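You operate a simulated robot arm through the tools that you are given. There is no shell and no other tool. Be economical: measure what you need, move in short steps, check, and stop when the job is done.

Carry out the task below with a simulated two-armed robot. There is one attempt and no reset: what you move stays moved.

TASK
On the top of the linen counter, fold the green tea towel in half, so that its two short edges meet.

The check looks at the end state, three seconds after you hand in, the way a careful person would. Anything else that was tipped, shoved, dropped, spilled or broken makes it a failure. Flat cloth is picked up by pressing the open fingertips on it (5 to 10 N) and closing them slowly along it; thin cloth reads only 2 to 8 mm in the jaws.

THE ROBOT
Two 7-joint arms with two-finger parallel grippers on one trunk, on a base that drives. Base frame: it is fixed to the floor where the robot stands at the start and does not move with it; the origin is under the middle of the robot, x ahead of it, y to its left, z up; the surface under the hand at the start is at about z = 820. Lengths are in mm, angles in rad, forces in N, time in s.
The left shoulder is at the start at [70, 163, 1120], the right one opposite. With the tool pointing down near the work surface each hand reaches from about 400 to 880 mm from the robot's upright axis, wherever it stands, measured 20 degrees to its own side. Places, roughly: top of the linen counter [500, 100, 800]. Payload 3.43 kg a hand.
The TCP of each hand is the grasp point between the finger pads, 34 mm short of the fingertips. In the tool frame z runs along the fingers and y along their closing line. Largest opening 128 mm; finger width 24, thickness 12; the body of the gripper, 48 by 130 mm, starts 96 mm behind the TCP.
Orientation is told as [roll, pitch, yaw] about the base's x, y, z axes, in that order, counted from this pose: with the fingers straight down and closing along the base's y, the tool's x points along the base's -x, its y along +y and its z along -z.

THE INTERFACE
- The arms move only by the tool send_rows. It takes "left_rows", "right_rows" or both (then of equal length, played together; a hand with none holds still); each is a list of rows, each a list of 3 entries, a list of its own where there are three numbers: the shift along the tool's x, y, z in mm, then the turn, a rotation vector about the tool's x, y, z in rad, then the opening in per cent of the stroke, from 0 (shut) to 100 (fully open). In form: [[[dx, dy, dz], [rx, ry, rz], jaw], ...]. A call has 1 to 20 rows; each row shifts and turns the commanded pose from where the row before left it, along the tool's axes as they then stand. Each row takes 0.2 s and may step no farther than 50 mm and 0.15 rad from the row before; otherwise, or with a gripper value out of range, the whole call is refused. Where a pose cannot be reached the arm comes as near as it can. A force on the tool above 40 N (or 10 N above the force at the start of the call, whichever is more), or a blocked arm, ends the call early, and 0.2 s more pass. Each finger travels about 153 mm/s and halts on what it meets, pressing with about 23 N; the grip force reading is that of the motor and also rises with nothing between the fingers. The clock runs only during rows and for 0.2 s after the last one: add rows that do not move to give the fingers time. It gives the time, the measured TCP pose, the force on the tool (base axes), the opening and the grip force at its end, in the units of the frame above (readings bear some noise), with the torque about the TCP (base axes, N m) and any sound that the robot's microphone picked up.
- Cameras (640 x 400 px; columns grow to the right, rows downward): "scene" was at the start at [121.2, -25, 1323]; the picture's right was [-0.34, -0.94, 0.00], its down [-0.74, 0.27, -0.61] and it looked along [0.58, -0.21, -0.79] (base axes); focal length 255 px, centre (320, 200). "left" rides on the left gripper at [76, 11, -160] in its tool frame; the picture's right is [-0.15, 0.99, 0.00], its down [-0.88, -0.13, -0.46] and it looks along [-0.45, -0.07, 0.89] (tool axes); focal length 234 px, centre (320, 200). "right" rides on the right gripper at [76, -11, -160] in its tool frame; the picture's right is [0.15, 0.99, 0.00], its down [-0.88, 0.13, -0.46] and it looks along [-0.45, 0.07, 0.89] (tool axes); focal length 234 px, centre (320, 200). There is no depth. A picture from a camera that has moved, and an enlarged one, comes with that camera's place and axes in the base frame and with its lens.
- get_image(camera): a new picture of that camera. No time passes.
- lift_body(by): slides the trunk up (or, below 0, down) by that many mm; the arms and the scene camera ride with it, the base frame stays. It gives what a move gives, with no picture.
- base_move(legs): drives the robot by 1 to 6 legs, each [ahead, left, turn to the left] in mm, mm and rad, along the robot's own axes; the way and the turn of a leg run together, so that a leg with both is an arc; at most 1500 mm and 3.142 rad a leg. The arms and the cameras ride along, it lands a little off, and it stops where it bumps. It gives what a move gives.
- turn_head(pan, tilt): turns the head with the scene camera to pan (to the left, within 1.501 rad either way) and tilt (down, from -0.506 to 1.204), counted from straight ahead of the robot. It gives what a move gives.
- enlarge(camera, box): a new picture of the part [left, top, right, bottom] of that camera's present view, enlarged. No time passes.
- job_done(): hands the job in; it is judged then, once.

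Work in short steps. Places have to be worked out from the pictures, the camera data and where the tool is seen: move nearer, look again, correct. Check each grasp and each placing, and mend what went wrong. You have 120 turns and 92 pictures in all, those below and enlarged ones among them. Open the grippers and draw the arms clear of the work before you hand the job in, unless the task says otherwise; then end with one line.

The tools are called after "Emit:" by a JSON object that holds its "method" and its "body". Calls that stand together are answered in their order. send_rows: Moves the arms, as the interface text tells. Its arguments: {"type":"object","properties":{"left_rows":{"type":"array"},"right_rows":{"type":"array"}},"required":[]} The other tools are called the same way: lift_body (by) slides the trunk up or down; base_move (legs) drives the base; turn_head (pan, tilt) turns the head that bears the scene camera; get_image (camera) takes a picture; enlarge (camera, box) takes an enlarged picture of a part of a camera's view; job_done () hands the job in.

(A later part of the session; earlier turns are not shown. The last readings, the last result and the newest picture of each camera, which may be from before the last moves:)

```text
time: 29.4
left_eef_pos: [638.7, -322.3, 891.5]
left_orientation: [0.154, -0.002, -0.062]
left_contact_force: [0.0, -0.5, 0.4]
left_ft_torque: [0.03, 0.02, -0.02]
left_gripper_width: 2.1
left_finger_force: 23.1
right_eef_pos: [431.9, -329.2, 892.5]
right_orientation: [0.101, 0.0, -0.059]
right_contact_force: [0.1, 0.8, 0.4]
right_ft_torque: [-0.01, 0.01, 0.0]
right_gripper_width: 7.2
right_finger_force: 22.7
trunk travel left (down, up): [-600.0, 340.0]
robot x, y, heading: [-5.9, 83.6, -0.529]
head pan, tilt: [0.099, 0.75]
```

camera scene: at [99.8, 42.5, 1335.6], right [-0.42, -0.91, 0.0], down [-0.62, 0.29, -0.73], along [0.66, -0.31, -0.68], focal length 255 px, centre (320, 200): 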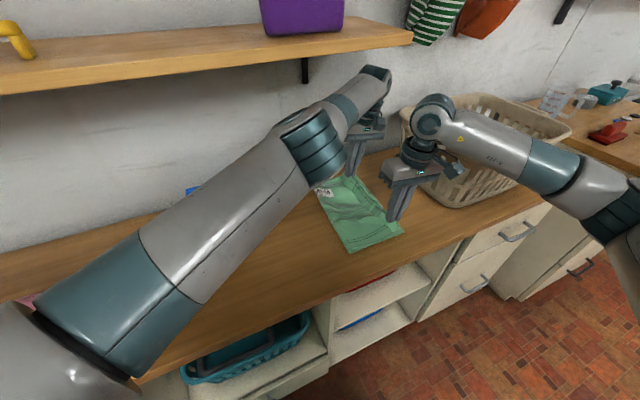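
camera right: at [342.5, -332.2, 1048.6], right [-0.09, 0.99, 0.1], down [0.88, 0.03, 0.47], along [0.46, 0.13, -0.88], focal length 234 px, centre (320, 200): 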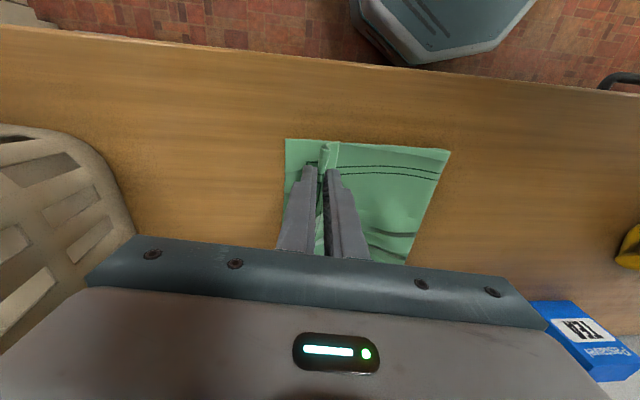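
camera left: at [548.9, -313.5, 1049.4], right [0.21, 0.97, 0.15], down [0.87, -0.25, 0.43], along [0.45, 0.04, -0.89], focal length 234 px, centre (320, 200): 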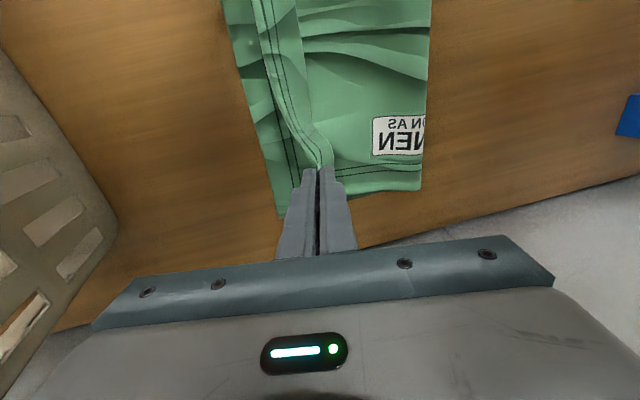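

Left is at (639, −322). I'll shift the right hand back to (420, −309), then lower both to about z 868.

Emit:
{"method": "send_rows", "body": {"left_rows": [[[0, 0, 0], [0, 0, 0], 0], [[0, 0, 0], [0, 0, 0], 0], [[0, -1.9, 12], [0, 0, 0], 0], [[0, -1.9, 12], [0, 0, 0], 0], [[0, 0, 0], [0, 0, 0], 0]], "right_rows": [[[6.5, 9.7, 1], [0, 0, 0], 0], [[6.5, 9.7, 1], [0, 0, 0], 0], [[0, -1.2, 12], [0, 0, 0], 0], [[0, -1.2, 12], [0, 0, 0], 0], [[0, 0, 0], [0, 0, 0], 0]]}}

Emit:
{"method": "get_image", "body": {"camera": "left"}}

Emit:
{"method": "get_image", "body": {"camera": "right"}}

```text
time: 30.6
left_eef_pos: [640.3, -324.7, 867.1]
left_orientation: [0.153, -0.001, -0.061]
left_contact_force: [-0.3, 0.3, 0.1]
left_ft_torque: [0.02, -0.01, -0.02]
left_gripper_width: 2.1
left_finger_force: 23.7
right_eef_pos: [423.2, -309.0, 868.9]
right_orientation: [0.102, -0.001, -0.06]
right_contact_force: [-0.3, 0.2, -0.4]
right_ft_torque: [-0.02, 0.04, 0.03]
right_gripper_width: 7.2
right_finger_force: 23.1
trunk travel left (down, up): [-600.0, 340.0]
robot x, y, heading: [-8.1, 87.8, -0.532]
head pan, tilt: [0.099, 0.75]
```

```text
56 pictures are left
camera left: at [563.0, -332.8, 1025.8], right [0.21, 0.97, 0.15], down [0.87, -0.25, 0.43], along [0.46, 0.04, -0.89], focal length 234 px, centre (320, 200)
```

left: 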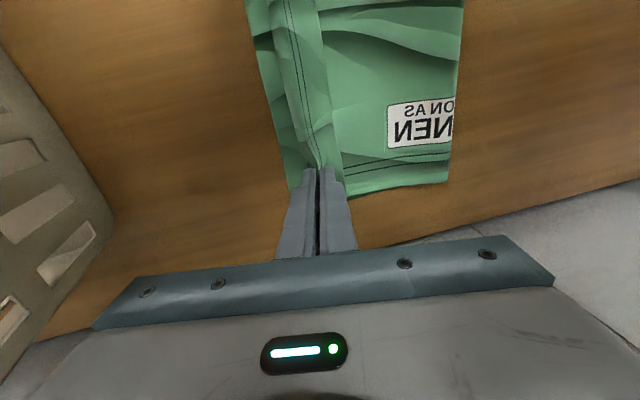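

```text
55 pictures are left
camera right: at [344.6, -331.6, 1024.9], right [-0.09, 0.99, 0.1], down [0.88, 0.03, 0.47], along [0.46, 0.13, -0.88], focal length 234 px, centre (320, 200)
```

right: 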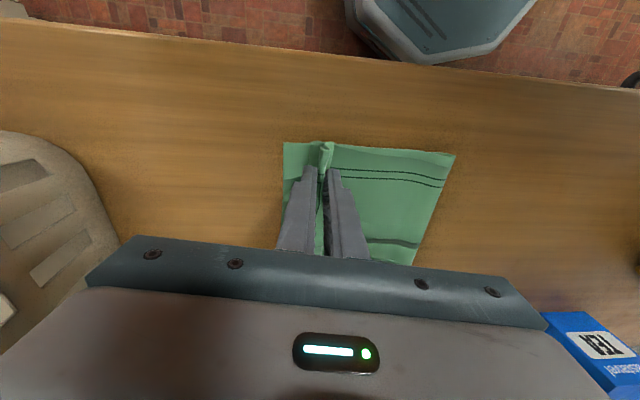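

Everything lines up. I'll lower to just touching, then open gently and see how the edge settles.

Emit:
{"method": "send_rows", "body": {"left_rows": [[[0, -0.8, 5], [0, 0, 0], 0], [[0, -0.6, 4], [0, 0, 0], 0], [[0, 0, 0], [0, 0, 0], 4], [[0, 0, 0], [0, 0, 0], 8], [[0, 0, 0], [0, 0, 0], 12], [[0, 0, 0], [0, 0, 0], 12]], "right_rows": [[[0, -0.5, 5], [0, 0, 0], 0], [[0, -0.5, 5], [0, 0, 0], 0], [[0, 0, 0], [0, 0, 0], 6], [[0, 0, 0], [0, 0, 0], 10], [[0, 0, 0], [0, 0, 0], 14], [[0, 0, 0], [0, 0, 0], 14]]}}

Emit:
{"method": "enlarge", "body": {"camera": "left", "box": [220, 0, 480, 220]}}

Emit:
{"method": "enlarge", "body": {"camera": "right", "box": [240, 100, 480, 290]}}

```text
time: 32.0
left_eef_pos: [639.4, -323.5, 858.2]
left_orientation: [0.153, -0.002, -0.062]
left_contact_force: [-0.5, -0.3, 0.2]
left_ft_torque: [0.02, 0.02, 0.01]
left_gripper_width: 15.5
left_finger_force: 0.1
right_eef_pos: [421.3, -308.8, 857.8]
right_orientation: [0.099, 0.0, -0.06]
right_contact_force: [-0.7, -0.1, 0.0]
right_ft_torque: [-0.01, 0.03, 0.01]
right_gripper_width: 17.9
right_finger_force: 0.1
trunk travel left (down, up): [-600.0, 340.0]
robot x, y, heading: [-3.2, 81.9, -0.532]
head pan, tilt: [0.099, 0.75]
```

```text
1.82 times, centred on (350, 110) of left
camera zoom: at [563.0, -332.6, 1016.6], right [0.21, 0.97, 0.15], down [0.87, -0.25, 0.43], along [0.46, 0.04, -0.89], focal length 426 px, centre (266, 364)
```

zoom: 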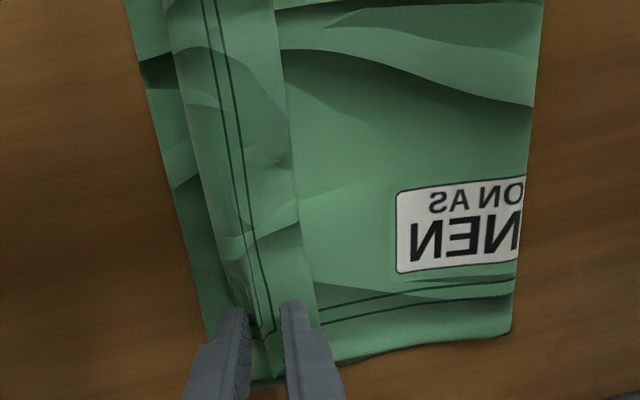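

```text
2.11 times, centred on (360, 195) of right
camera zoom: at [344.4, -331.1, 1014.8], right [-0.09, 0.99, 0.1], down [0.88, 0.03, 0.47], along [0.46, 0.13, -0.88], focal length 493 px, centre (236, 210)
```

zoom: 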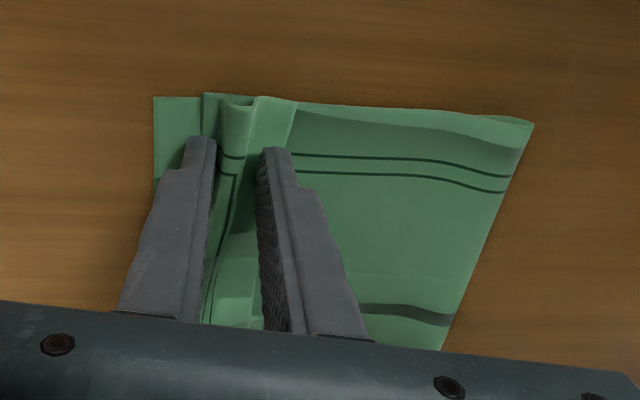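

The fold position is good, but the first ~45 mm at the edge is turned back on top, as a flap facing +y. I'll lift the hands clear and see how it settles.

Emit:
{"method": "send_rows", "body": {"left_rows": [[[0, 0, -6], [0, 0, 0], 15], [[0, 0, -10], [0, 0, 0], 15], [[0, 0, -16], [0, 0, 0], 15], [[0, 0, -20], [0, 0, 0], 15], [[0, 0, 0], [0, 0, 0], 15]], "right_rows": [[[0, 0, -6], [0, 0, 0], 16], [[0, 0, -10], [0, 0, 0], 16], [[0, 0, -16], [0, 0, 0], 16], [[0, 0, -20], [0, 0, 0], 16], [[0, 0, 0], [0, 0, 0], 16]]}}

Emit:
{"method": "enlarge", "body": {"camera": "left", "box": [220, 0, 480, 220]}}

Emit:
{"method": "get_image", "body": {"camera": "right"}}

Emit:
{"method": "enlarge", "body": {"camera": "scene", "box": [280, 130, 440, 270]}}

```text
time: 33.2
left_eef_pos: [636.0, -327.4, 909.1]
left_orientation: [0.154, -0.001, -0.06]
left_contact_force: [-0.7, 0.2, -0.3]
left_ft_torque: [0.03, 0.02, 0.0]
left_gripper_width: 18.9
left_finger_force: 0.1
left hand out of reach, approached as far as the arm can: row 3
right_eef_pos: [421.8, -314.5, 910.2]
right_orientation: [0.101, 0.0, -0.058]
right_contact_force: [0.6, 1.1, 0.5]
right_ft_torque: [-0.02, 0.0, 0.01]
right_gripper_width: 20.9
right_finger_force: 0.0
trunk travel left (down, up): [-600.0, 340.0]
robot x, y, heading: [-4.7, 81.8, -0.532]
head pan, tilt: [0.099, 0.75]
```

```text
1.82 times, centred on (350, 110) of left
camera zoom: at [559.7, -336.1, 1067.4], right [0.21, 0.97, 0.15], down [0.87, -0.25, 0.43], along [0.45, 0.04, -0.89], focal length 426 px, centre (266, 364)
```

zoom: 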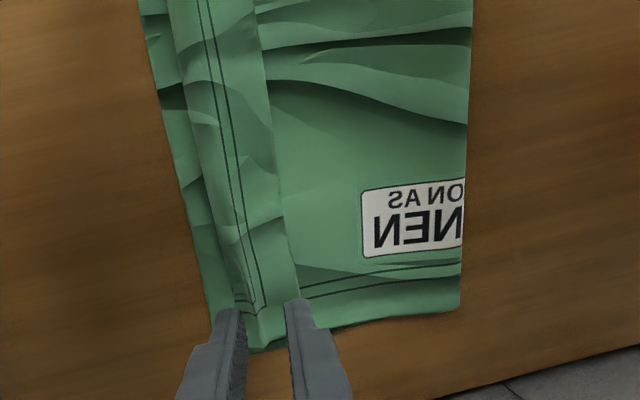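

```text
51 pictures are left
camera right: at [344.1, -336.8, 1066.4], right [-0.09, 0.99, 0.1], down [0.88, 0.03, 0.47], along [0.46, 0.13, -0.88], focal length 234 px, centre (320, 200)
```

right: 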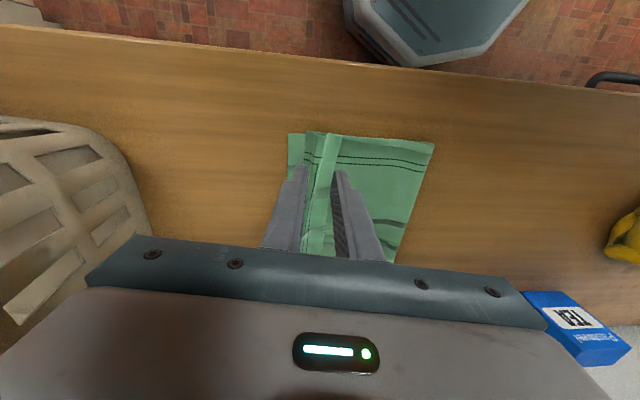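

```text
2.86 times, centred on (360, 200) of scene
camera zoom: at [113.8, 22.6, 1335.5], right [-0.42, -0.91, 0.0], down [-0.62, 0.29, -0.73], along [0.66, -0.31, -0.68], focal length 729 px, centre (206, 200)
```

zoom: 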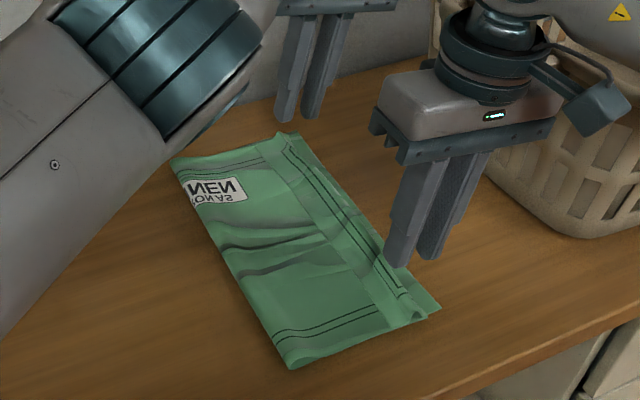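

The crease sits at the middle (y≈−190), with a ~35 mm flap turned back whose free edge is at y≈−295. I'll place the closed fingertips just on the +y side of that free edge and sweep it over toward −y.

Emit:
{"method": "send_rows", "body": {"left_rows": [[[0, 17, 0], [0.05, 0, 0], 0], [[0, 17, 0], [0.05, 0, 0], 0], [[0, 17, 0], [0.05, 0, 0], 0], [[0, 0, 20], [0, 0, 0], 0], [[0, 0, 18], [0, 0, 0], 0], [[0, 0, 0], [0, 0, 0], 0]], "right_rows": [[[0, 14, 0], [0.035, 0, 0], 0], [[0, 14, 0], [0.035, 0, 0], 0], [[0, 14, 0], [0.03, 0, 0], 0], [[0, 0, 20], [0, 0, 0], 0], [[0, 0, 18], [0, 0, 0], 0], [[0, 0, 0], [0, 0, 0], 0]]}}

Emit:
{"method": "enlarge", "body": {"camera": "left", "box": [220, 0, 480, 220]}}

Emit:
{"method": "enlarge", "body": {"camera": "right", "box": [220, 80, 480, 290]}}

```text
time: 34.6
left_eef_pos: [639.7, -279.5, 877.0]
left_orientation: [0.004, -0.001, -0.062]
left_contact_force: [-0.4, 0.8, -0.2]
left_ft_torque: [0.06, -0.03, 0.0]
left_gripper_width: 0.0
left_finger_force: 23.2
right_eef_pos: [423.6, -272.6, 874.3]
right_orientation: [0.0, 0.0, -0.059]
right_contact_force: [0.0, -0.3, 0.4]
right_ft_torque: [-0.02, -0.01, -0.01]
right_gripper_width: 0.0
right_finger_force: 23.0
trunk travel left (down, up): [-600.0, 340.0]
robot x, y, heading: [-3.7, 82.1, -0.531]
head pan, tilt: [0.099, 0.75]
```

```text
1.82 times, centred on (350, 110) of left
camera zoom: at [565.5, -263.2, 1035.2], right [0.21, 0.98, 0.0], down [0.87, -0.19, 0.46], along [0.45, -0.09, -0.89], focal length 426 px, centre (266, 364)
```

zoom: 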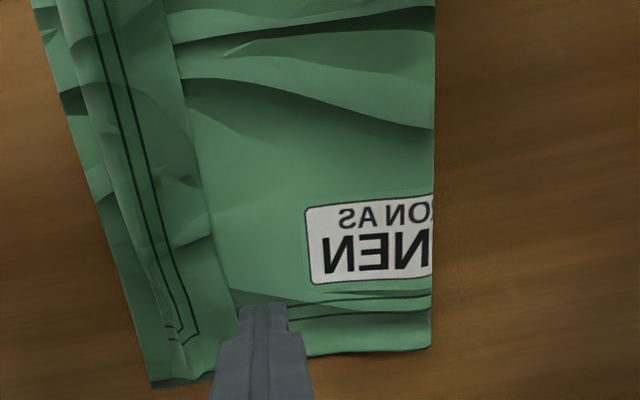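

```text
1.90 times, centred on (350, 185) of right
camera zoom: at [347.0, -278.4, 1032.6], right [-0.09, 1.0, 0.0], down [0.89, 0.08, 0.46], along [0.45, 0.04, -0.89], focal length 446 px, centre (263, 229)
```

zoom: 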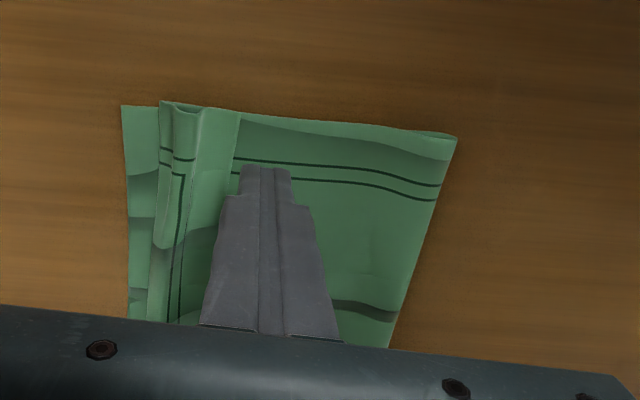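

The free edge is at y≈−292 (left) and −286 (right), so I'll back off a few mm toward +y and lower to near contact.

Emit:
{"method": "send_rows", "body": {"left_rows": [[[0, 9, 0], [0, 0, 0], 0], [[0, 0, 9], [0, 0, 0], 0], [[0, 0, 8], [0, 0, 0], 0], [[0, 0, 1.5], [0, 0, 0], 0], [[0, 0, 0], [0, 0, 0], 0]], "right_rows": [[[0, 8, 0], [0, 0, 0], 0], [[0, 0, 8], [0, 0, 0], 0], [[0, 0, 7], [0, 0, 0], 0], [[0, 0, 1], [0, 0, 0], 0], [[0, 0, 0], [0, 0, 0], 0]]}}

```text
time: 35.8
left_eef_pos: [641.5, -269.4, 858.3]
left_orientation: [0.004, -0.001, -0.062]
left_contact_force: [0.7, 0.2, -0.1]
left_ft_torque: [0.02, 0.02, 0.01]
left_gripper_width: 0.0
left_finger_force: 22.9
right_eef_pos: [425.5, -264.1, 858.2]
right_orientation: [0.0, 0.0, -0.059]
right_contact_force: [0.0, 0.2, -0.1]
right_ft_torque: [-0.03, 0.02, -0.02]
right_gripper_width: 0.0
right_finger_force: 23.5
trunk travel left (down, up): [-600.0, 340.0]
robot x, y, heading: [-6.4, 81.8, -0.532]
head pan, tilt: [0.099, 0.75]
```

There's no contact force yet. I'll go 1.5 mm lower and sweep the first 35 mm.

Emit:
{"method": "send_rows", "body": {"left_rows": [[[0, 0, 1.5], [0, 0, 0], 0], [[0, -7, 0], [0, 0, 0], 0], [[0, -7, 0], [0, 0, 0], 0], [[0, -7, 0], [0, 0, 0], 0], [[0, -7, 0], [0, 0, 0], 0], [[0, -7, 0], [0, 0, 0], 0], [[0, 0, 0], [0, 0, 0], 0]], "right_rows": [[[0, 0, 1.5], [0, 0, 0], 0], [[0, -7, 0], [0, 0, 0], 0], [[0, -7, 0], [0, 0, 0], 0], [[0, -7, 0], [0, 0, 0], 0], [[0, -7, 0], [0, 0, 0], 0], [[0, -7, 0], [0, 0, 0], 0], [[0, 0, 0], [0, 0, 0], 0]]}}

Emit:
{"method": "enlarge", "body": {"camera": "left", "box": [220, 0, 480, 220]}}

Emit:
{"method": "enlarge", "body": {"camera": "right", "box": [220, 80, 480, 290]}}

```text
time: 37.4
left_eef_pos: [638.1, -303.7, 856.4]
left_orientation: [0.003, 0.002, -0.062]
left_contact_force: [0.5, -1.1, -0.2]
left_ft_torque: [-0.02, 0.02, 0.04]
left_gripper_width: 0.0
left_finger_force: 22.5
right_eef_pos: [423.5, -299.7, 856.8]
right_orientation: [0.001, 0.0, -0.06]
right_contact_force: [0.1, -0.1, 0.6]
right_ft_torque: [0.04, 0.03, -0.01]
right_gripper_width: 0.0
right_finger_force: 22.9
trunk travel left (down, up): [-600.0, 340.0]
robot x, y, heading: [-5.8, 85.5, -0.537]
head pan, tilt: [0.099, 0.75]
```

```text
1.82 times, centred on (350, 110) of left
camera zoom: at [563.5, -289.1, 1015.0], right [0.21, 0.98, 0.0], down [0.87, -0.19, 0.46], along [0.45, -0.09, -0.89], focal length 426 px, centre (266, 364)
```

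zoom: 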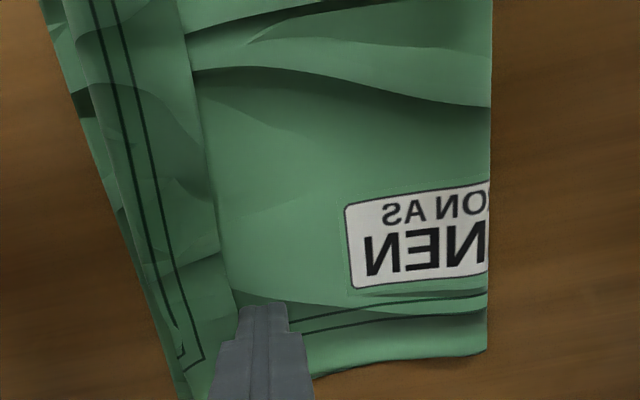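

```text
1.90 times, centred on (350, 185) of right
camera zoom: at [346.2, -305.5, 1015.7], right [-0.09, 1.0, 0.0], down [0.89, 0.08, 0.46], along [0.45, 0.04, -0.89], focal length 446 px, centre (263, 229)
```

zoom: 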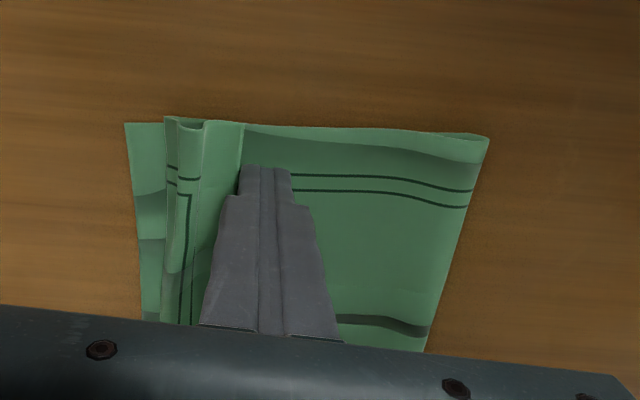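

The fingertips are catching the edge and the flap is buckling up, with almost no force. I'll carry on.

Emit:
{"method": "send_rows", "body": {"left_rows": [[[0, -6, 0], [0, 0, 0], 0], [[0, -6, 0], [0, 0, 0], 0], [[0, -6, 0], [0, 0, 0], 0], [[0, -6, 0], [0, 0, 0], 0], [[0, 0, 0], [0, 0, 0], 0]], "right_rows": [[[0, -6, 0], [0, 0, 0], 0], [[0, -6, 0], [0, 0, 0], 0], [[0, -6, 0], [0, 0, 0], 0], [[0, -6, 0], [0, 0, 0], 0], [[0, 0, 0], [0, 0, 0], 0]]}}

Emit:
{"method": "enlarge", "body": {"camera": "left", "box": [220, 0, 480, 220]}}

Emit:
{"method": "enlarge", "body": {"camera": "right", "box": [220, 80, 480, 290]}}

```text
time: 38.6
left_eef_pos: [636.5, -327.7, 856.2]
left_orientation: [0.003, 0.0, -0.062]
left_contact_force: [-0.1, -0.5, 0.7]
left_ft_torque: [-0.03, -0.03, -0.01]
left_gripper_width: 0.1
left_finger_force: 22.8
right_eef_pos: [421.4, -323.2, 855.7]
right_orientation: [0.001, 0.001, -0.06]
right_contact_force: [-0.3, -1.1, -0.1]
right_ft_torque: [0.01, -0.02, 0.01]
right_gripper_width: 0.0
right_finger_force: 22.8
trunk travel left (down, up): [-600.0, 340.0]
robot x, y, heading: [-5.3, 81.5, -0.535]
head pan, tilt: [0.099, 0.75]
```

```text
1.82 times, centred on (350, 110) of left
camera zoom: at [561.9, -312.9, 1014.9], right [0.21, 0.98, 0.0], down [0.87, -0.19, 0.46], along [0.45, -0.09, -0.89], focal length 426 px, centre (266, 364)
```

zoom: 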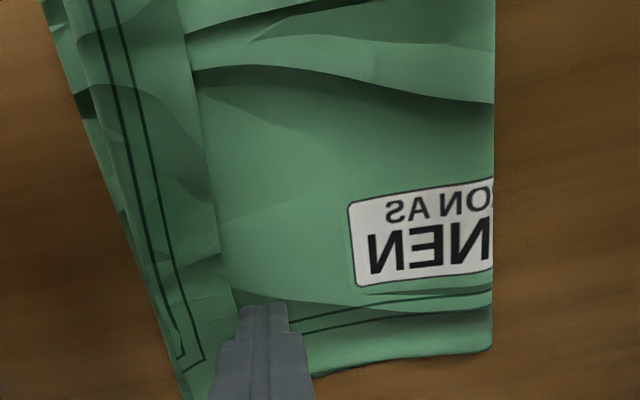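

```text
1.90 times, centred on (350, 185) of right
camera zoom: at [344.5, -329.7, 1015.7], right [-0.09, 1.0, 0.0], down [0.89, 0.08, 0.46], along [0.45, 0.04, -0.89], focal length 446 px, centre (263, 229)
```

zoom: 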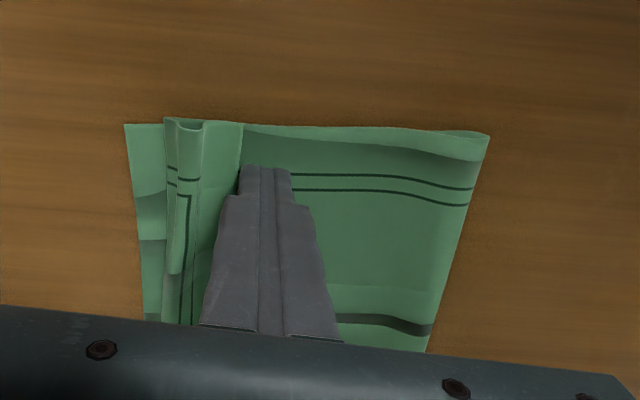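

The whole towel is sliding with the push rather than the flap turning over, so I'm stopping that. I'll raise the hands and look at the present state; next I'll pinch just the flap's free edge between the jaws, which puts no net push on the towel.

Emit:
{"method": "send_rows", "body": {"left_rows": [[[0, 2, -4], [0, 0, 0], 0], [[0, 4, -16], [0, 0, 0], 10], [[0, 0, -18], [0, 0, 0], 16], [[0, 0, 0], [0, 0, 0], 16]], "right_rows": [[[0, 2, -4], [0, 0, 0], 0], [[0, 4, -16], [0, 0, 0], 10], [[0, 0, -18], [0, 0, 0], 16], [[0, 0, 0], [0, 0, 0], 16]]}}

Emit:
{"method": "get_image", "body": {"camera": "left"}}

Emit:
{"method": "get_image", "body": {"camera": "right"}}

Emit:
{"method": "enlarge", "body": {"camera": "scene", "box": [280, 130, 440, 270]}}

```text
time: 39.6
left_eef_pos: [638.9, -322.4, 894.1]
left_orientation: [0.005, 0.002, -0.06]
left_contact_force: [-0.4, -0.1, -0.3]
left_ft_torque: [-0.02, 0.05, 0.04]
left_gripper_width: 20.3
left_finger_force: 0.0
right_eef_pos: [421.1, -317.5, 893.9]
right_orientation: [0.001, 0.0, -0.059]
right_contact_force: [-0.4, 0.5, 0.2]
right_ft_torque: [0.0, 0.03, 0.0]
right_gripper_width: 20.6
right_finger_force: 0.0
trunk travel left (down, up): [-600.0, 340.0]
robot x, y, heading: [-3.9, 82.6, -0.532]
head pan, tilt: [0.099, 0.75]
```

```text
43 pictures are left
camera left: at [562.7, -307.9, 1052.8], right [0.21, 0.98, 0.0], down [0.87, -0.19, 0.46], along [0.45, -0.09, -0.89], focal length 234 px, centre (320, 200)
```

left: 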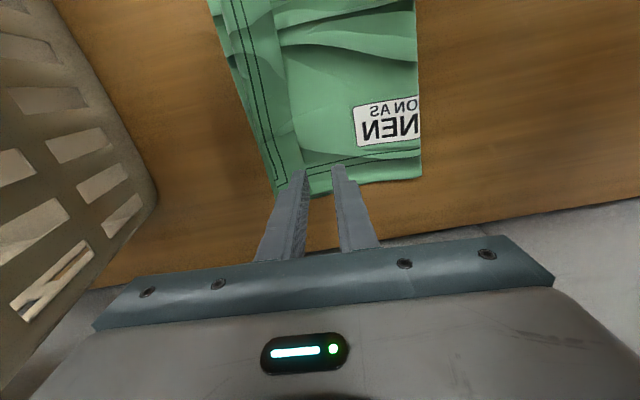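

```text
42 pictures are left
camera right: at [344.9, -323.8, 1053.1], right [-0.09, 1.0, 0.0], down [0.89, 0.08, 0.46], along [0.45, 0.04, -0.89], focal length 234 px, centre (320, 200)
```

right: 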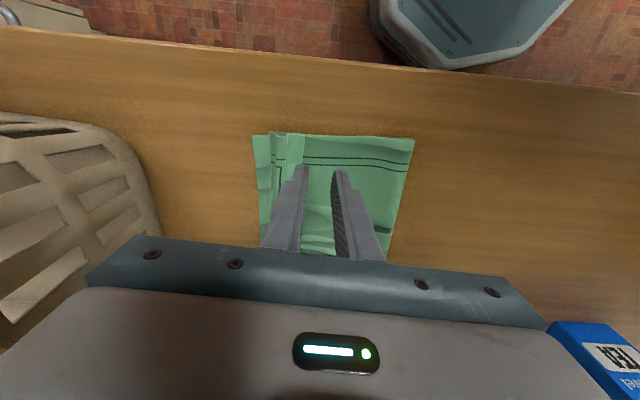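

```text
2.86 times, centred on (360, 200) of scene
camera zoom: at [113.7, 22.9, 1335.6], right [-0.42, -0.91, 0.0], down [-0.62, 0.29, -0.73], along [0.66, -0.31, -0.68], focal length 729 px, centre (206, 200)
```

zoom: 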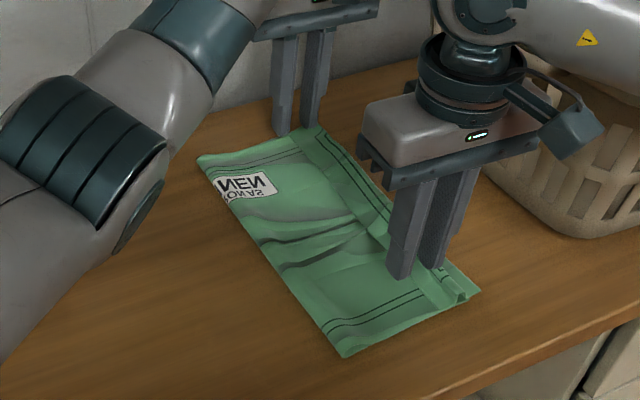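

The towel has slid about 40 mm toward the basket. I'll press lightly on the folded stack with both closed hands and slide it back toward +y.

Emit:
{"method": "send_rows", "body": {"left_rows": [[[0, 15, 0], [0, 0, 0], 0], [[0, 15, 12], [0, 0, 0], 0], [[0, 0, 14], [0, 0, 0], 0], [[0, 0, 10], [0, 0, 0], 0], [[0, 0, 2], [0, 0, 0], 0], [[0, 0, 0], [0, 0, 0], 0]], "right_rows": [[[0, 14, 0], [0, 0, 0], 0], [[0, 14, 12], [0, 0, 0], 0], [[0, 0, 14], [0, 0, 0], 0], [[0, 0, 10], [0, 0, 0], 0], [[0, 0, 2], [0, 0, 0], 0], [[0, 0, 0], [0, 0, 0], 0]]}}

```text
time: 41.0
left_eef_pos: [639.9, -291.7, 856.2]
left_orientation: [0.004, 0.0, -0.062]
left_contact_force: [0.0, 0.2, 0.1]
left_ft_torque: [-0.02, 0.01, 0.01]
left_gripper_width: 0.0
left_finger_force: 22.7
right_eef_pos: [424.0, -288.8, 856.9]
right_orientation: [-0.001, 0.001, -0.058]
right_contact_force: [0.9, 0.8, -0.6]
right_ft_torque: [-0.03, 0.01, 0.0]
right_gripper_width: 0.0
right_finger_force: 22.9
trunk travel left (down, up): [-600.0, 340.0]
robot x, y, heading: [-3.1, 81.8, -0.533]
head pan, tilt: [0.099, 0.75]
```

No contact at 856, so I'll press a little lower.

Emit:
{"method": "send_rows", "body": {"left_rows": [[[0, 0, 1], [0, 0, 0], 0], [[0, 0, 1], [0, 0, 0], 0], [[0, 0, 0], [0, 0, 0], 0]], "right_rows": [[[0, 0, 1], [0, 0, 0], 0], [[0, 0, 1], [0, 0, 0], 0], [[0, 0, 0], [0, 0, 0], 0]]}}

```text
time: 41.8
left_eef_pos: [638.6, -292.1, 856.6]
left_orientation: [0.003, -0.001, -0.062]
left_contact_force: [2.4, -0.5, 4.3]
left_ft_torque: [-0.01, -0.04, -0.02]
left_gripper_width: 0.0
left_finger_force: 22.9
right_eef_pos: [423.0, -288.5, 855.6]
right_orientation: [0.0, -0.005, -0.06]
right_contact_force: [3.0, -2.0, 11.8]
right_ft_torque: [-0.03, -0.01, -0.03]
right_gripper_width: 0.0
right_finger_force: 22.9
trunk travel left (down, up): [-600.0, 340.0]
robot x, y, heading: [-4.5, 86.1, -0.533]
head pan, tilt: [0.099, 0.75]
```

Pressing at 4 and 12 N now; I'll slide both toward +y by 45 mm.

Emit:
{"method": "send_rows", "body": {"left_rows": [[[0, 4, 0.4], [0, 0, 0], 0], [[0, 6, 0], [0, 0, 0], 0], [[0, 7, 0], [0, 0, 0], 0], [[0, 7, 0], [0, 0, 0], 0], [[0, 7, 0], [0, 0, 0], 0], [[0, 7, 0], [0, 0, 0], 0], [[0, 7, 0], [0, 0, 0], 0], [[0, 0, 0], [0, 0, 0], 0], [[0, 0, -20], [0, 0, 0], 0], [[0, 0, -20], [0, 0, 0], 0], [[0, 0, 0], [0, 0, 0], 0]], "right_rows": [[[0, 4, -0.6], [0, 0, 0], 0], [[0, 6, 0], [0, 0, 0], 0], [[0, 7, 0], [0, 0, 0], 0], [[0, 7, 0], [0, 0, 0], 0], [[0, 7, 0], [0, 0, 0], 0], [[0, 7, 0], [0, 0, 0], 0], [[0, 7, 0], [0, 0, 0], 0], [[0, 0, 0], [0, 0, 0], 0], [[0, 0, -20], [0, 0, 0], 0], [[0, 0, -20], [0, 0, 0], 0], [[0, 0, 0], [0, 0, 0], 0]]}}

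Emit:
{"method": "get_image", "body": {"camera": "left"}}

Emit:
{"method": "get_image", "body": {"camera": "right"}}

```text
time: 44.2
left_eef_pos: [643.5, -245.9, 893.2]
left_orientation: [0.005, 0.0, -0.062]
left_contact_force: [1.1, -0.1, -0.3]
left_ft_torque: [0.01, 0.03, 0.01]
left_gripper_width: 0.0
left_finger_force: 23.0
right_eef_pos: [427.5, -245.5, 895.3]
right_orientation: [0.001, 0.001, -0.059]
right_contact_force: [-0.6, -0.2, -0.4]
right_ft_torque: [0.01, 0.01, -0.01]
right_gripper_width: 0.0
right_finger_force: 22.9
trunk travel left (down, up): [-600.0, 340.0]
robot x, y, heading: [-5.3, 82.7, -0.531]
head pan, tilt: [0.099, 0.75]
```

```text
40 pictures are left
camera left: at [567.4, -231.9, 1052.4], right [0.21, 0.98, 0.01], down [0.87, -0.19, 0.45], along [0.45, -0.09, -0.89], focal length 234 px, centre (320, 200)
```

left: 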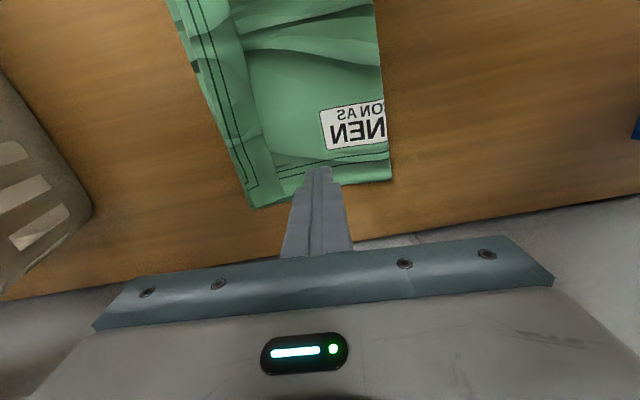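

```text
39 pictures are left
camera right: at [349.6, -251.1, 1053.5], right [-0.09, 1.0, 0.0], down [0.89, 0.08, 0.46], along [0.45, 0.04, -0.89], focal length 234 px, centre (320, 200)
```

right: 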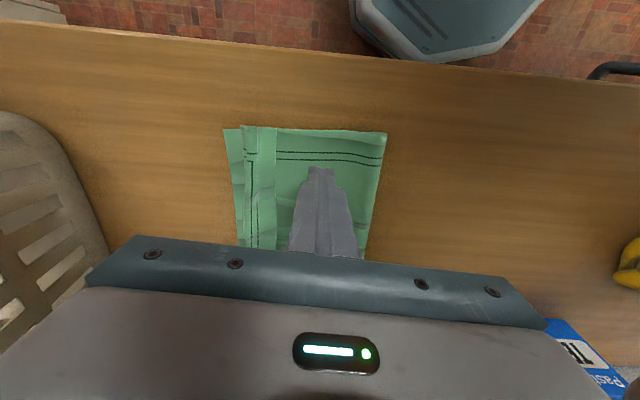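

The towel is back, with the crease at y≈−184 and the flap's free edge at y≈−289 (near) and −297 (far). I'll now straddle that free edge with narrow jaws, the +y fingers just past it and slightly lower.

Emit:
{"method": "send_rows", "body": {"left_rows": [[[0, -18, 0], [0.04, 0, 0], 14], [[0, -18, 0], [0.04, 0, 0], 14], [[0, -18, 0], [0, 0, 0], 14], [[0, 0, 14], [0, 0, 0], 14], [[0, 0, 14], [0, 0, 0], 14], [[0, 0, 0], [0, 0, 0], 14]], "right_rows": [[[0, -16, 0], [0.04, 0, 0], 14], [[0, -16, 0], [0.04, 0, 0], 14], [[0, -14.5, 0], [0, 0, 0], 14], [[0, 0, 15], [0, 0, 0], 14], [[0, 0, 15], [0, 0, 0], 14], [[0, 0, 0], [0, 0, 0], 14]]}}

Emit:
{"method": "enlarge", "body": {"camera": "left", "box": [240, 100, 400, 240]}}

Emit:
{"method": "enlarge", "body": {"camera": "right", "box": [240, 100, 400, 240]}}

```text
time: 45.6
left_eef_pos: [639.0, -302.9, 868.9]
left_orientation: [-0.076, 0.0, -0.061]
left_contact_force: [1.4, -0.7, 0.7]
left_ft_torque: [-0.01, 0.01, 0.01]
left_gripper_width: 17.8
left_finger_force: 0.0
right_eef_pos: [423.5, -293.0, 866.7]
right_orientation: [-0.079, -0.001, -0.06]
right_contact_force: [-0.7, -0.1, -0.2]
right_ft_torque: [-0.01, -0.03, -0.04]
right_gripper_width: 17.8
right_finger_force: 0.1
trunk travel left (down, up): [-600.0, 340.0]
robot x, y, heading: [-2.4, 86.2, -0.536]
head pan, tilt: [0.099, 0.75]
```

```text
2.86 times, centred on (320, 170) of left
camera zoom: at [564.4, -275.2, 1025.5], right [0.21, 0.98, -0.08], down [0.87, -0.15, 0.46], along [0.44, -0.16, -0.88], focal length 669 px, centre (320, 286)
```

zoom: 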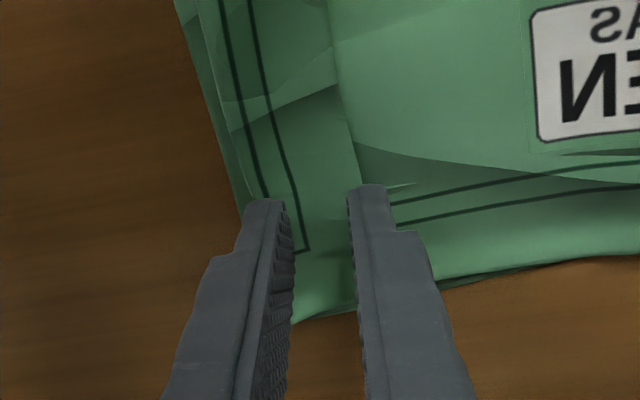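

```text
2.86 times, centred on (320, 170) of right
camera zoom: at [346.8, -286.5, 1026.6], right [-0.09, 0.99, -0.08], down [0.89, 0.11, 0.44], along [0.45, -0.03, -0.89], focal length 669 px, centre (320, 286)
```

zoom: 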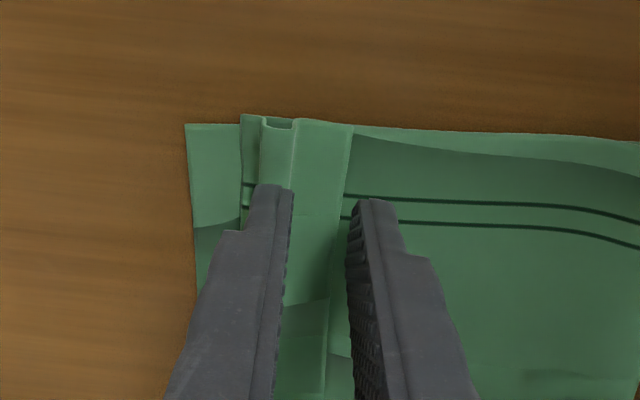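

I'll shift left by +10 and right by +5 so the +y fingers clear the free edge, then lower toward contact.

Emit:
{"method": "send_rows", "body": {"left_rows": [[[0, 10, 0], [0, 0, 0], 14], [[0, 0, 5], [0, 0, 0], 14], [[0, 0, 5], [0, 0, 0], 14], [[0, 0, 2], [0, 0, 0], 14], [[0, 0, 0], [0, 0, 0], 14]], "right_rows": [[[0, 5, 0], [0, 0, 0], 14], [[0, 0, 4], [0, 0, 0], 14], [[0, 0, 4], [0, 0, 0], 14], [[0, 0, 2], [0, 0, 0], 14], [[0, 0, 0], [0, 0, 0], 14]]}}

```text
time: 46.8
left_eef_pos: [638.5, -294.0, 858.4]
left_orientation: [-0.079, -0.003, -0.061]
left_contact_force: [3.4, -0.2, 11.9]
left_ft_torque: [0.14, -0.15, -0.03]
left_gripper_width: 17.3
left_finger_force: 0.1
right_eef_pos: [423.7, -288.8, 857.2]
right_orientation: [-0.081, -0.002, -0.06]
right_contact_force: [0.4, -0.1, 1.0]
right_ft_torque: [0.01, -0.02, 0.01]
right_gripper_width: 18.0
right_finger_force: 0.0
trunk travel left (down, up): [-600.0, 340.0]
robot x, y, heading: [-4.7, 81.6, -0.537]
head pan, tilt: [0.099, 0.75]
```

Left is at 12 N, mostly on the +y finger, and right is just touching. I'll even them out and close slowly.

Emit:
{"method": "send_rows", "body": {"left_rows": [[[0, 0, -1], [0, 0, 0], 14], [[0, 0, 0], [0, 0, 0], 12], [[0, 0, 0], [0, 0, 0], 10], [[0, 0, 0], [0, 0, 0], 8], [[0, 0, 0], [0, 0, 0], 6], [[0, 0, 0], [0, 0, 0], 4], [[0, 0, 0], [0, 0, 0], 2], [[0, 0, 0], [0, 0, 0], 0], [[0, 0, 0], [0, 0, 0], 0]], "right_rows": [[[0, 0, 1], [0, 0, 0], 14], [[0, 0, 0], [0, 0, 0], 12], [[0, 0, 0], [0, 0, 0], 10], [[0, 0, 0], [0, 0, 0], 8], [[0, 0, 0], [0, 0, 0], 6], [[0, 0, 0], [0, 0, 0], 4], [[0, 0, 0], [0, 0, 0], 2], [[0, 0, 0], [0, 0, 0], 0], [[0, 0, 0], [0, 0, 0], 0]]}}

Emit:
{"method": "enlarge", "body": {"camera": "left", "box": [240, 100, 400, 240]}}

Emit:
{"method": "enlarge", "body": {"camera": "right", "box": [240, 100, 400, 240]}}

```text
time: 48.8
left_eef_pos: [638.4, -293.3, 856.2]
left_orientation: [-0.075, -0.001, -0.062]
left_contact_force: [0.7, 0.7, 1.5]
left_ft_torque: [0.0, -0.01, 0.01]
left_gripper_width: 0.0
left_finger_force: 22.6
right_eef_pos: [422.8, -289.0, 857.1]
right_orientation: [-0.08, -0.003, -0.059]
right_contact_force: [-0.2, -2.0, 13.6]
right_ft_torque: [-0.16, 0.08, 0.01]
right_gripper_width: 0.0
right_finger_force: 23.0
trunk travel left (down, up): [-600.0, 340.0]
robot x, y, heading: [-3.8, 81.1, -0.532]
head pan, tilt: [0.099, 0.75]
```

```text
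2.86 times, centred on (320, 170) of left
camera zoom: at [563.7, -265.7, 1014.2], right [0.21, 0.98, -0.07], down [0.87, -0.15, 0.47], along [0.44, -0.16, -0.88], focal length 669 px, centre (320, 286)
```

zoom: 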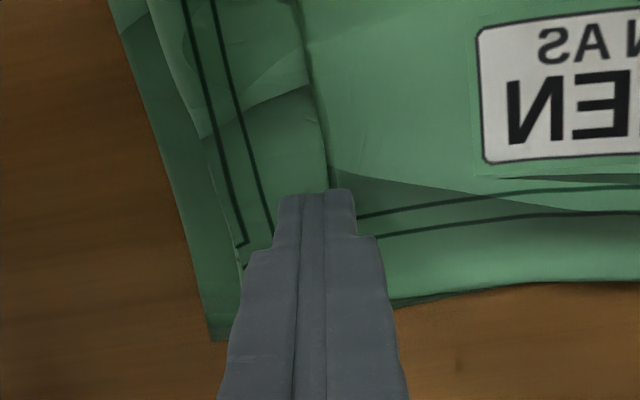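

```text
2.86 times, centred on (320, 170) of right
camera zoom: at [346.5, -282.5, 1016.0], right [-0.09, 0.99, -0.08], down [0.89, 0.11, 0.45], along [0.45, -0.03, -0.89], focal length 669 px, centre (320, 286)
```

zoom: 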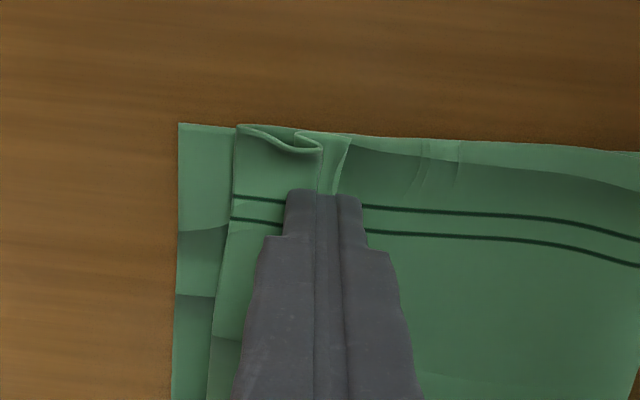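

The jaws closed on nothing, but the press did drag the flap over the body. I'll use that: the left hand clamps the body of the stack while the right presses lightly on the flap and drags it toward −y, rolling it open. First I'll raise both and bring the left to the clamp spot.

Emit:
{"method": "send_rows", "body": {"left_rows": [[[0, 0, -12], [0, 0, 0], 0], [[0, 0, -12], [-0.04, 0, 0], 0], [[22, 14, -5], [-0.04, 0, 0], 0], [[22, 14, 0], [0, 0, 0], 0], [[22, 14, 0], [0, 0, 0], 0], [[20, 14, 14], [0, 0, 0], 0], [[0, 0, 12], [0, 0, 0], 0], [[0, 0, 0], [0, 0, 0], 0]], "right_rows": [[[0, 0, -12], [0, 0, 0], 0], [[0, 0, -12], [-0.04, 0, 0], 0], [[0, -8, 0], [-0.04, 0, 0], 0], [[0, 0, 0], [0, 0, 0], 0], [[0, 0, 0], [0, 0, 0], 0], [[0, 0, 8], [0, 0, 0], 0], [[0, 0, 6], [0, 0, 0], 0], [[0, 0, 0], [0, 0, 0], 0]]}}

Emit:
{"method": "get_image", "body": {"camera": "right"}}

Emit:
{"method": "enlarge", "body": {"camera": "scene", "box": [280, 130, 440, 270]}}

```text
time: 50.6
left_eef_pos: [557.5, -231.0, 857.6]
left_orientation: [0.004, -0.001, -0.061]
left_contact_force: [0.6, -0.8, 0.8]
left_ft_torque: [-0.03, 0.0, 0.01]
left_gripper_width: 0.0
left_finger_force: 23.1
right_eef_pos: [422.0, -294.6, 866.6]
right_orientation: [-0.001, -0.001, -0.06]
right_contact_force: [0.8, -0.2, 0.1]
right_ft_torque: [-0.02, 0.0, 0.0]
right_gripper_width: 0.0
right_finger_force: 22.8
trunk travel left (down, up): [-600.0, 340.0]
robot x, y, heading: [-5.5, 84.8, -0.534]
head pan, tilt: [0.099, 0.75]
```

```text
34 pictures are left
camera right: at [345.6, -301.1, 1025.2], right [-0.09, 1.0, 0.0], down [0.89, 0.08, 0.46], along [0.45, 0.04, -0.89], focal length 234 px, centre (320, 200)
```

right: 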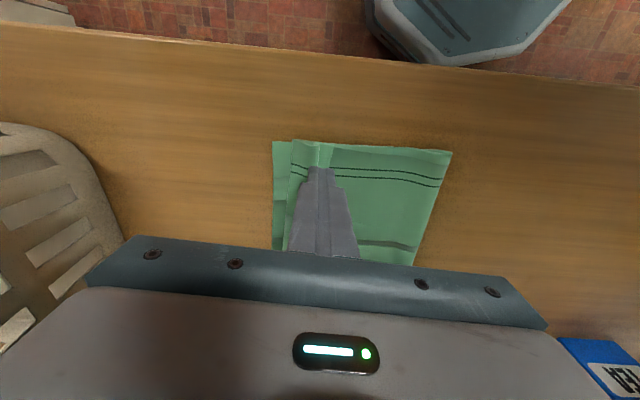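

```text
2.86 times, centred on (360, 200) of scene
camera zoom: at [113.3, 23.3, 1335.7], right [-0.42, -0.91, 0.0], down [-0.62, 0.29, -0.73], along [0.66, -0.31, -0.68], focal length 729 px, centre (206, 200)
```

zoom: 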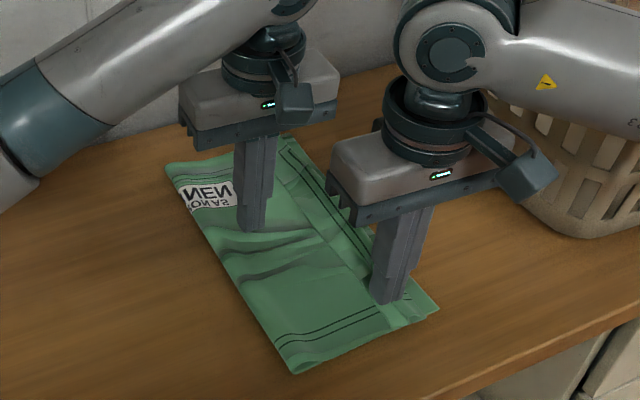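

I'll clamp with the left (lowering about 3 mm) and set the right down onto the flap just inside its free edge.

Emit:
{"method": "send_rows", "body": {"left_rows": [[[0, 0, 1.5], [0, 0, 0], 0], [[0, 0, 1.5], [0, 0, 0], 0], [[0, 0, 1], [0, 0, 0], 0], [[0, 0, 0], [0, 0, 0], 0]], "right_rows": [[[0, -6, 2], [0, 0, 0], 0], [[0, 0, 3], [0, 0, 0], 0], [[0, 0, 3.5], [0, 0, 0], 0], [[0, 0, 0], [0, 0, 0], 0]]}}

```text
time: 51.6
left_eef_pos: [557.3, -230.2, 856.1]
left_orientation: [0.004, -0.002, -0.061]
left_contact_force: [0.4, 0.2, 4.8]
left_ft_torque: [-0.01, -0.04, 0.01]
left_gripper_width: 0.0
left_finger_force: 23.1
right_eef_pos: [422.0, -299.4, 858.4]
right_orientation: [0.001, -0.001, -0.059]
right_contact_force: [0.5, -0.4, 4.5]
right_ft_torque: [-0.07, 0.04, 0.04]
right_gripper_width: 0.0
right_finger_force: 23.4
trunk travel left (down, up): [-600.0, 340.0]
robot x, y, heading: [-5.8, 81.7, -0.531]
head pan, tilt: [0.099, 0.75]
```

The right is pressing at 4.5 N. I'll clamp harder with the left and drag the flap 30 mm toward −y.

Emit:
{"method": "send_rows", "body": {"left_rows": [[[0, 0, 2], [0, 0, 0], 0], [[0, 0, 0.5], [0, 0, 0], 0], [[0, 0, 0], [0, 0, 0], 0], [[0, 0, 0], [0, 0, 0], 0], [[0, 0, 0], [0, 0, 0], 0], [[0, 0, 0], [0, 0, 0], 0], [[0, 0, 0], [0, 0, 0], 0], [[0, 0, 0], [0, 0, 0], 0], [[0, 0, 0], [0, 0, 0], 0]], "right_rows": [[[0, 0, 0], [0, 0, 0], 0], [[0, 0, 0], [0, 0, 0], 0], [[0, -5, 0], [0, 0, 0], 0], [[0, -5, 0], [0, 0, 0], 0], [[0, -5, 0], [0, 0, 0], 0], [[0, -5, 0], [0, 0, 0], 0], [[0, -5, 0], [0, 0, 0], 0], [[0, -5, 0], [0, 0, 0], 0], [[0, 0, 0], [0, 0, 0], 0]]}}

Emit:
{"method": "enlarge", "body": {"camera": "right", "box": [220, 80, 480, 290]}}

```text
time: 53.6
left_eef_pos: [555.5, -229.6, 856.4]
left_orientation: [0.002, -0.006, -0.061]
left_contact_force: [7.6, -5.7, 36.0]
left_ft_torque: [-0.23, -0.17, 0.04]
left_gripper_width: 0.0
left_finger_force: 23.3
right_eef_pos: [419.6, -329.9, 858.9]
right_orientation: [0.001, -0.001, -0.06]
right_contact_force: [0.9, 0.8, 0.2]
right_ft_torque: [0.07, 0.01, 0.02]
right_gripper_width: 0.2
right_finger_force: 22.4
trunk travel left (down, up): [-600.0, 340.0]
robot x, y, heading: [-6.5, 85.5, -0.533]
head pan, tilt: [0.099, 0.75]
```

```text
1.90 times, centred on (350, 185) of right
camera zoom: at [342.0, -336.7, 1017.6], right [-0.09, 1.0, 0.0], down [0.89, 0.08, 0.46], along [0.46, 0.04, -0.89], focal length 446 px, centre (263, 229)
```

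zoom: 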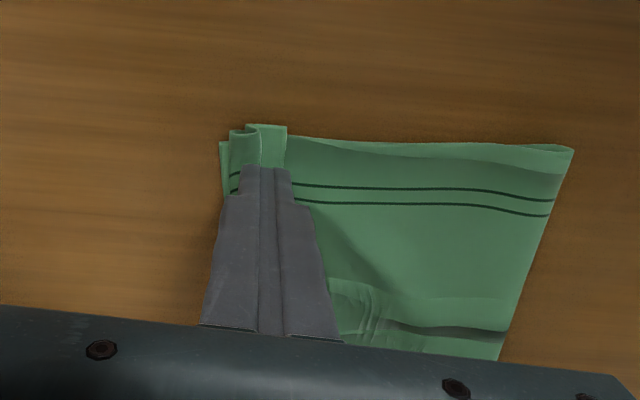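

It works: the flap is rolling open (~25 mm left) while the clamp holds. I'll ease the clamp a bit, press slightly more with the right, and drag on.

Emit:
{"method": "send_rows", "body": {"left_rows": [[[0, 0, -1], [0, 0, 0], 0], [[0, 0, 0], [0, 0, 0], 0], [[0, 0, 0], [0, 0, 0], 0], [[0, 0, 0], [0, 0, 0], 0], [[0, 0, 0], [0, 0, 0], 0], [[0, 0, 0], [0, 0, 0], 0], [[0, 0, 0], [0, 0, 0], 0]], "right_rows": [[[0, 0, 1], [0, 0, 0], 0], [[0, -5, 0], [0, 0, 0], 0], [[0, -5, 0], [0, 0, 0], 0], [[0, -5, 0], [0, 0, 0], 0], [[0, -5, 0], [0, 0, 0], 0], [[0, -5, 0], [0, 0, 0], 0], [[0, 0, 0], [0, 0, 0], 0]]}}

Emit:
{"method": "enlarge", "body": {"camera": "right", "box": [220, 80, 480, 290]}}

```text
time: 55.2
left_eef_pos: [554.7, -230.3, 856.3]
left_orientation: [0.002, -0.003, -0.061]
left_contact_force: [4.2, -6.2, 28.1]
left_ft_torque: [-0.21, -0.07, 0.03]
left_gripper_width: 0.0
left_finger_force: 23.2
right_eef_pos: [417.4, -355.0, 857.8]
right_orientation: [0.0, -0.002, -0.059]
right_contact_force: [0.6, 3.3, 4.6]
right_ft_torque: [0.09, -0.02, 0.03]
right_gripper_width: 0.2
right_finger_force: 23.0
trunk travel left (down, up): [-600.0, 340.0]
robot x, y, heading: [-9.0, 84.4, -0.527]
head pan, tilt: [0.099, 0.75]
```

```text
1.90 times, centred on (350, 185) of right
camera zoom: at [340.6, -361.1, 1016.7], right [-0.09, 1.0, 0.0], down [0.89, 0.08, 0.46], along [0.46, 0.04, -0.89], focal length 446 px, centre (263, 229)
```

zoom: 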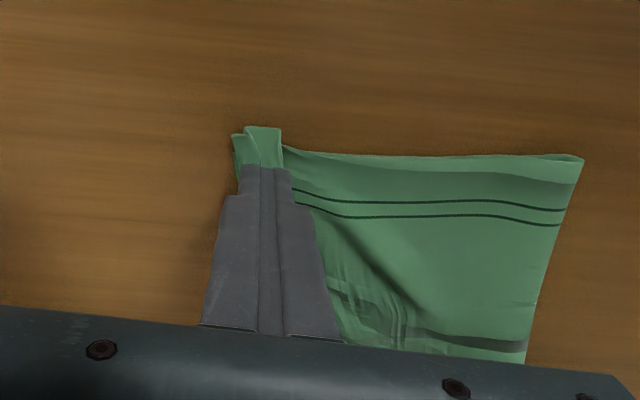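

The near half of the stack is now being dragged along, because the clamp is too far from it. I'll lift both hands, move the clamp closer, and check.

Emit:
{"method": "send_rows", "body": {"left_rows": [[[0, 0, -8], [0, 0, 0], 0], [[0, 0, -10], [0, 0, 0], 0], [[35, 10, 0], [0, 0, 0], 0], [[35, 10, 0], [0, 0, 0], 0], [[0, 0, 12], [0, 0, 0], 0], [[0, 0, 0], [0, 0, 0], 0]], "right_rows": [[[0, 0, -8], [0, 0, 0], 0], [[0, 0, -20], [0, 0, 0], 0], [[0, 0, -10], [0, 0, 0], 0], [[0, 0, 0], [0, 0, 0], 0], [[0, 0, 0], [0, 0, 0], 0], [[0, 0, 0], [0, 0, 0], 0]]}}

Emit:
{"method": "get_image", "body": {"camera": "right"}}

Emit:
{"method": "enlarge", "body": {"camera": "scene", "box": [280, 130, 440, 270]}}

```text
time: 56.6
left_eef_pos: [487.6, -207.1, 860.0]
left_orientation: [0.006, 0.0, -0.06]
left_contact_force: [0.2, 0.0, 0.8]
left_ft_torque: [0.01, -0.04, 0.02]
left_gripper_width: 0.2
left_finger_force: 22.8
right_eef_pos: [419.8, -355.6, 894.0]
right_orientation: [0.001, 0.0, -0.058]
right_contact_force: [-0.1, 0.0, 0.5]
right_ft_torque: [0.03, -0.01, 0.02]
right_gripper_width: 0.1
right_finger_force: 22.9
trunk travel left (down, up): [-600.0, 340.0]
robot x, y, heading: [-6.9, 84.9, -0.537]
head pan, tilt: [0.099, 0.75]
```

```text
30 pictures are left
camera right: at [342.5, -362.0, 1053.4], right [-0.09, 1.0, 0.0], down [0.89, 0.08, 0.46], along [0.45, 0.04, -0.89], focal length 234 px, centre (320, 200)
```

right: 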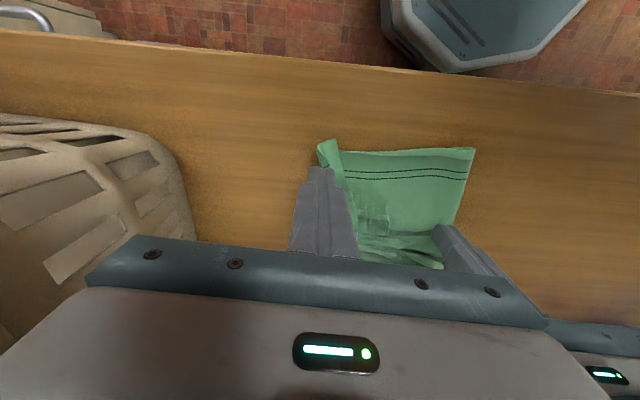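

```text
2.86 times, centred on (360, 200) of scene
camera zoom: at [113.2, 23.0, 1335.6], right [-0.42, -0.91, 0.0], down [-0.62, 0.29, -0.73], along [0.66, -0.31, -0.68], focal length 729 px, centre (206, 200)
```

zoom: 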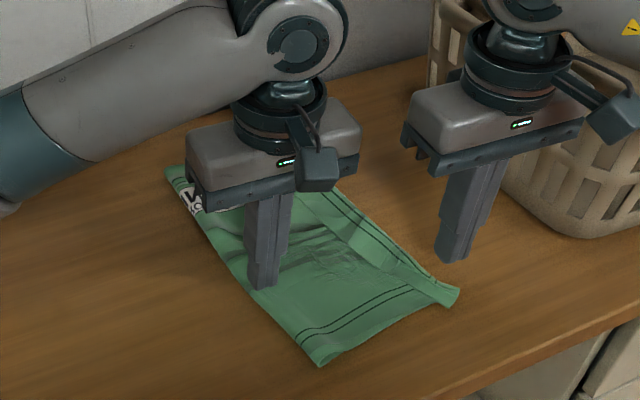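

The near flap is down to about 20 mm. I'll clamp with the left at the new spot and set the right back on the flap.

Emit:
{"method": "send_rows", "body": {"left_rows": [[[0, 0, 3], [0, 0, 0], 0], [[0, 0, 2], [0, 0, 0], 0], [[0, 0, 1.5], [0, 0, 0], 0], [[0, 0, 0], [0, 0, 0], 0]], "right_rows": [[[-6, 10, 12], [0, 0, 0], 0], [[0, 0, 15], [0, 0, 0], 0], [[0, 0, 8], [0, 0, 0], 0], [[0, 0, 1.5], [0, 0, 0], 0]]}}

```text
time: 57.6
left_eef_pos: [488.0, -206.8, 855.6]
left_orientation: [0.003, -0.003, -0.061]
left_contact_force: [4.1, -1.1, 23.5]
left_ft_torque: [-0.04, -0.06, -0.03]
left_gripper_width: 0.1
left_finger_force: 23.4
right_eef_pos: [425.6, -345.7, 857.7]
right_orientation: [0.0, -0.001, -0.059]
right_contact_force: [-0.2, 0.0, 0.8]
right_ft_torque: [0.01, 0.03, 0.02]
right_gripper_width: 0.0
right_finger_force: 23.3
trunk travel left (down, up): [-600.0, 340.0]
robot x, y, heading: [-7.0, 80.2, -0.537]
head pan, tilt: [0.099, 0.75]
```

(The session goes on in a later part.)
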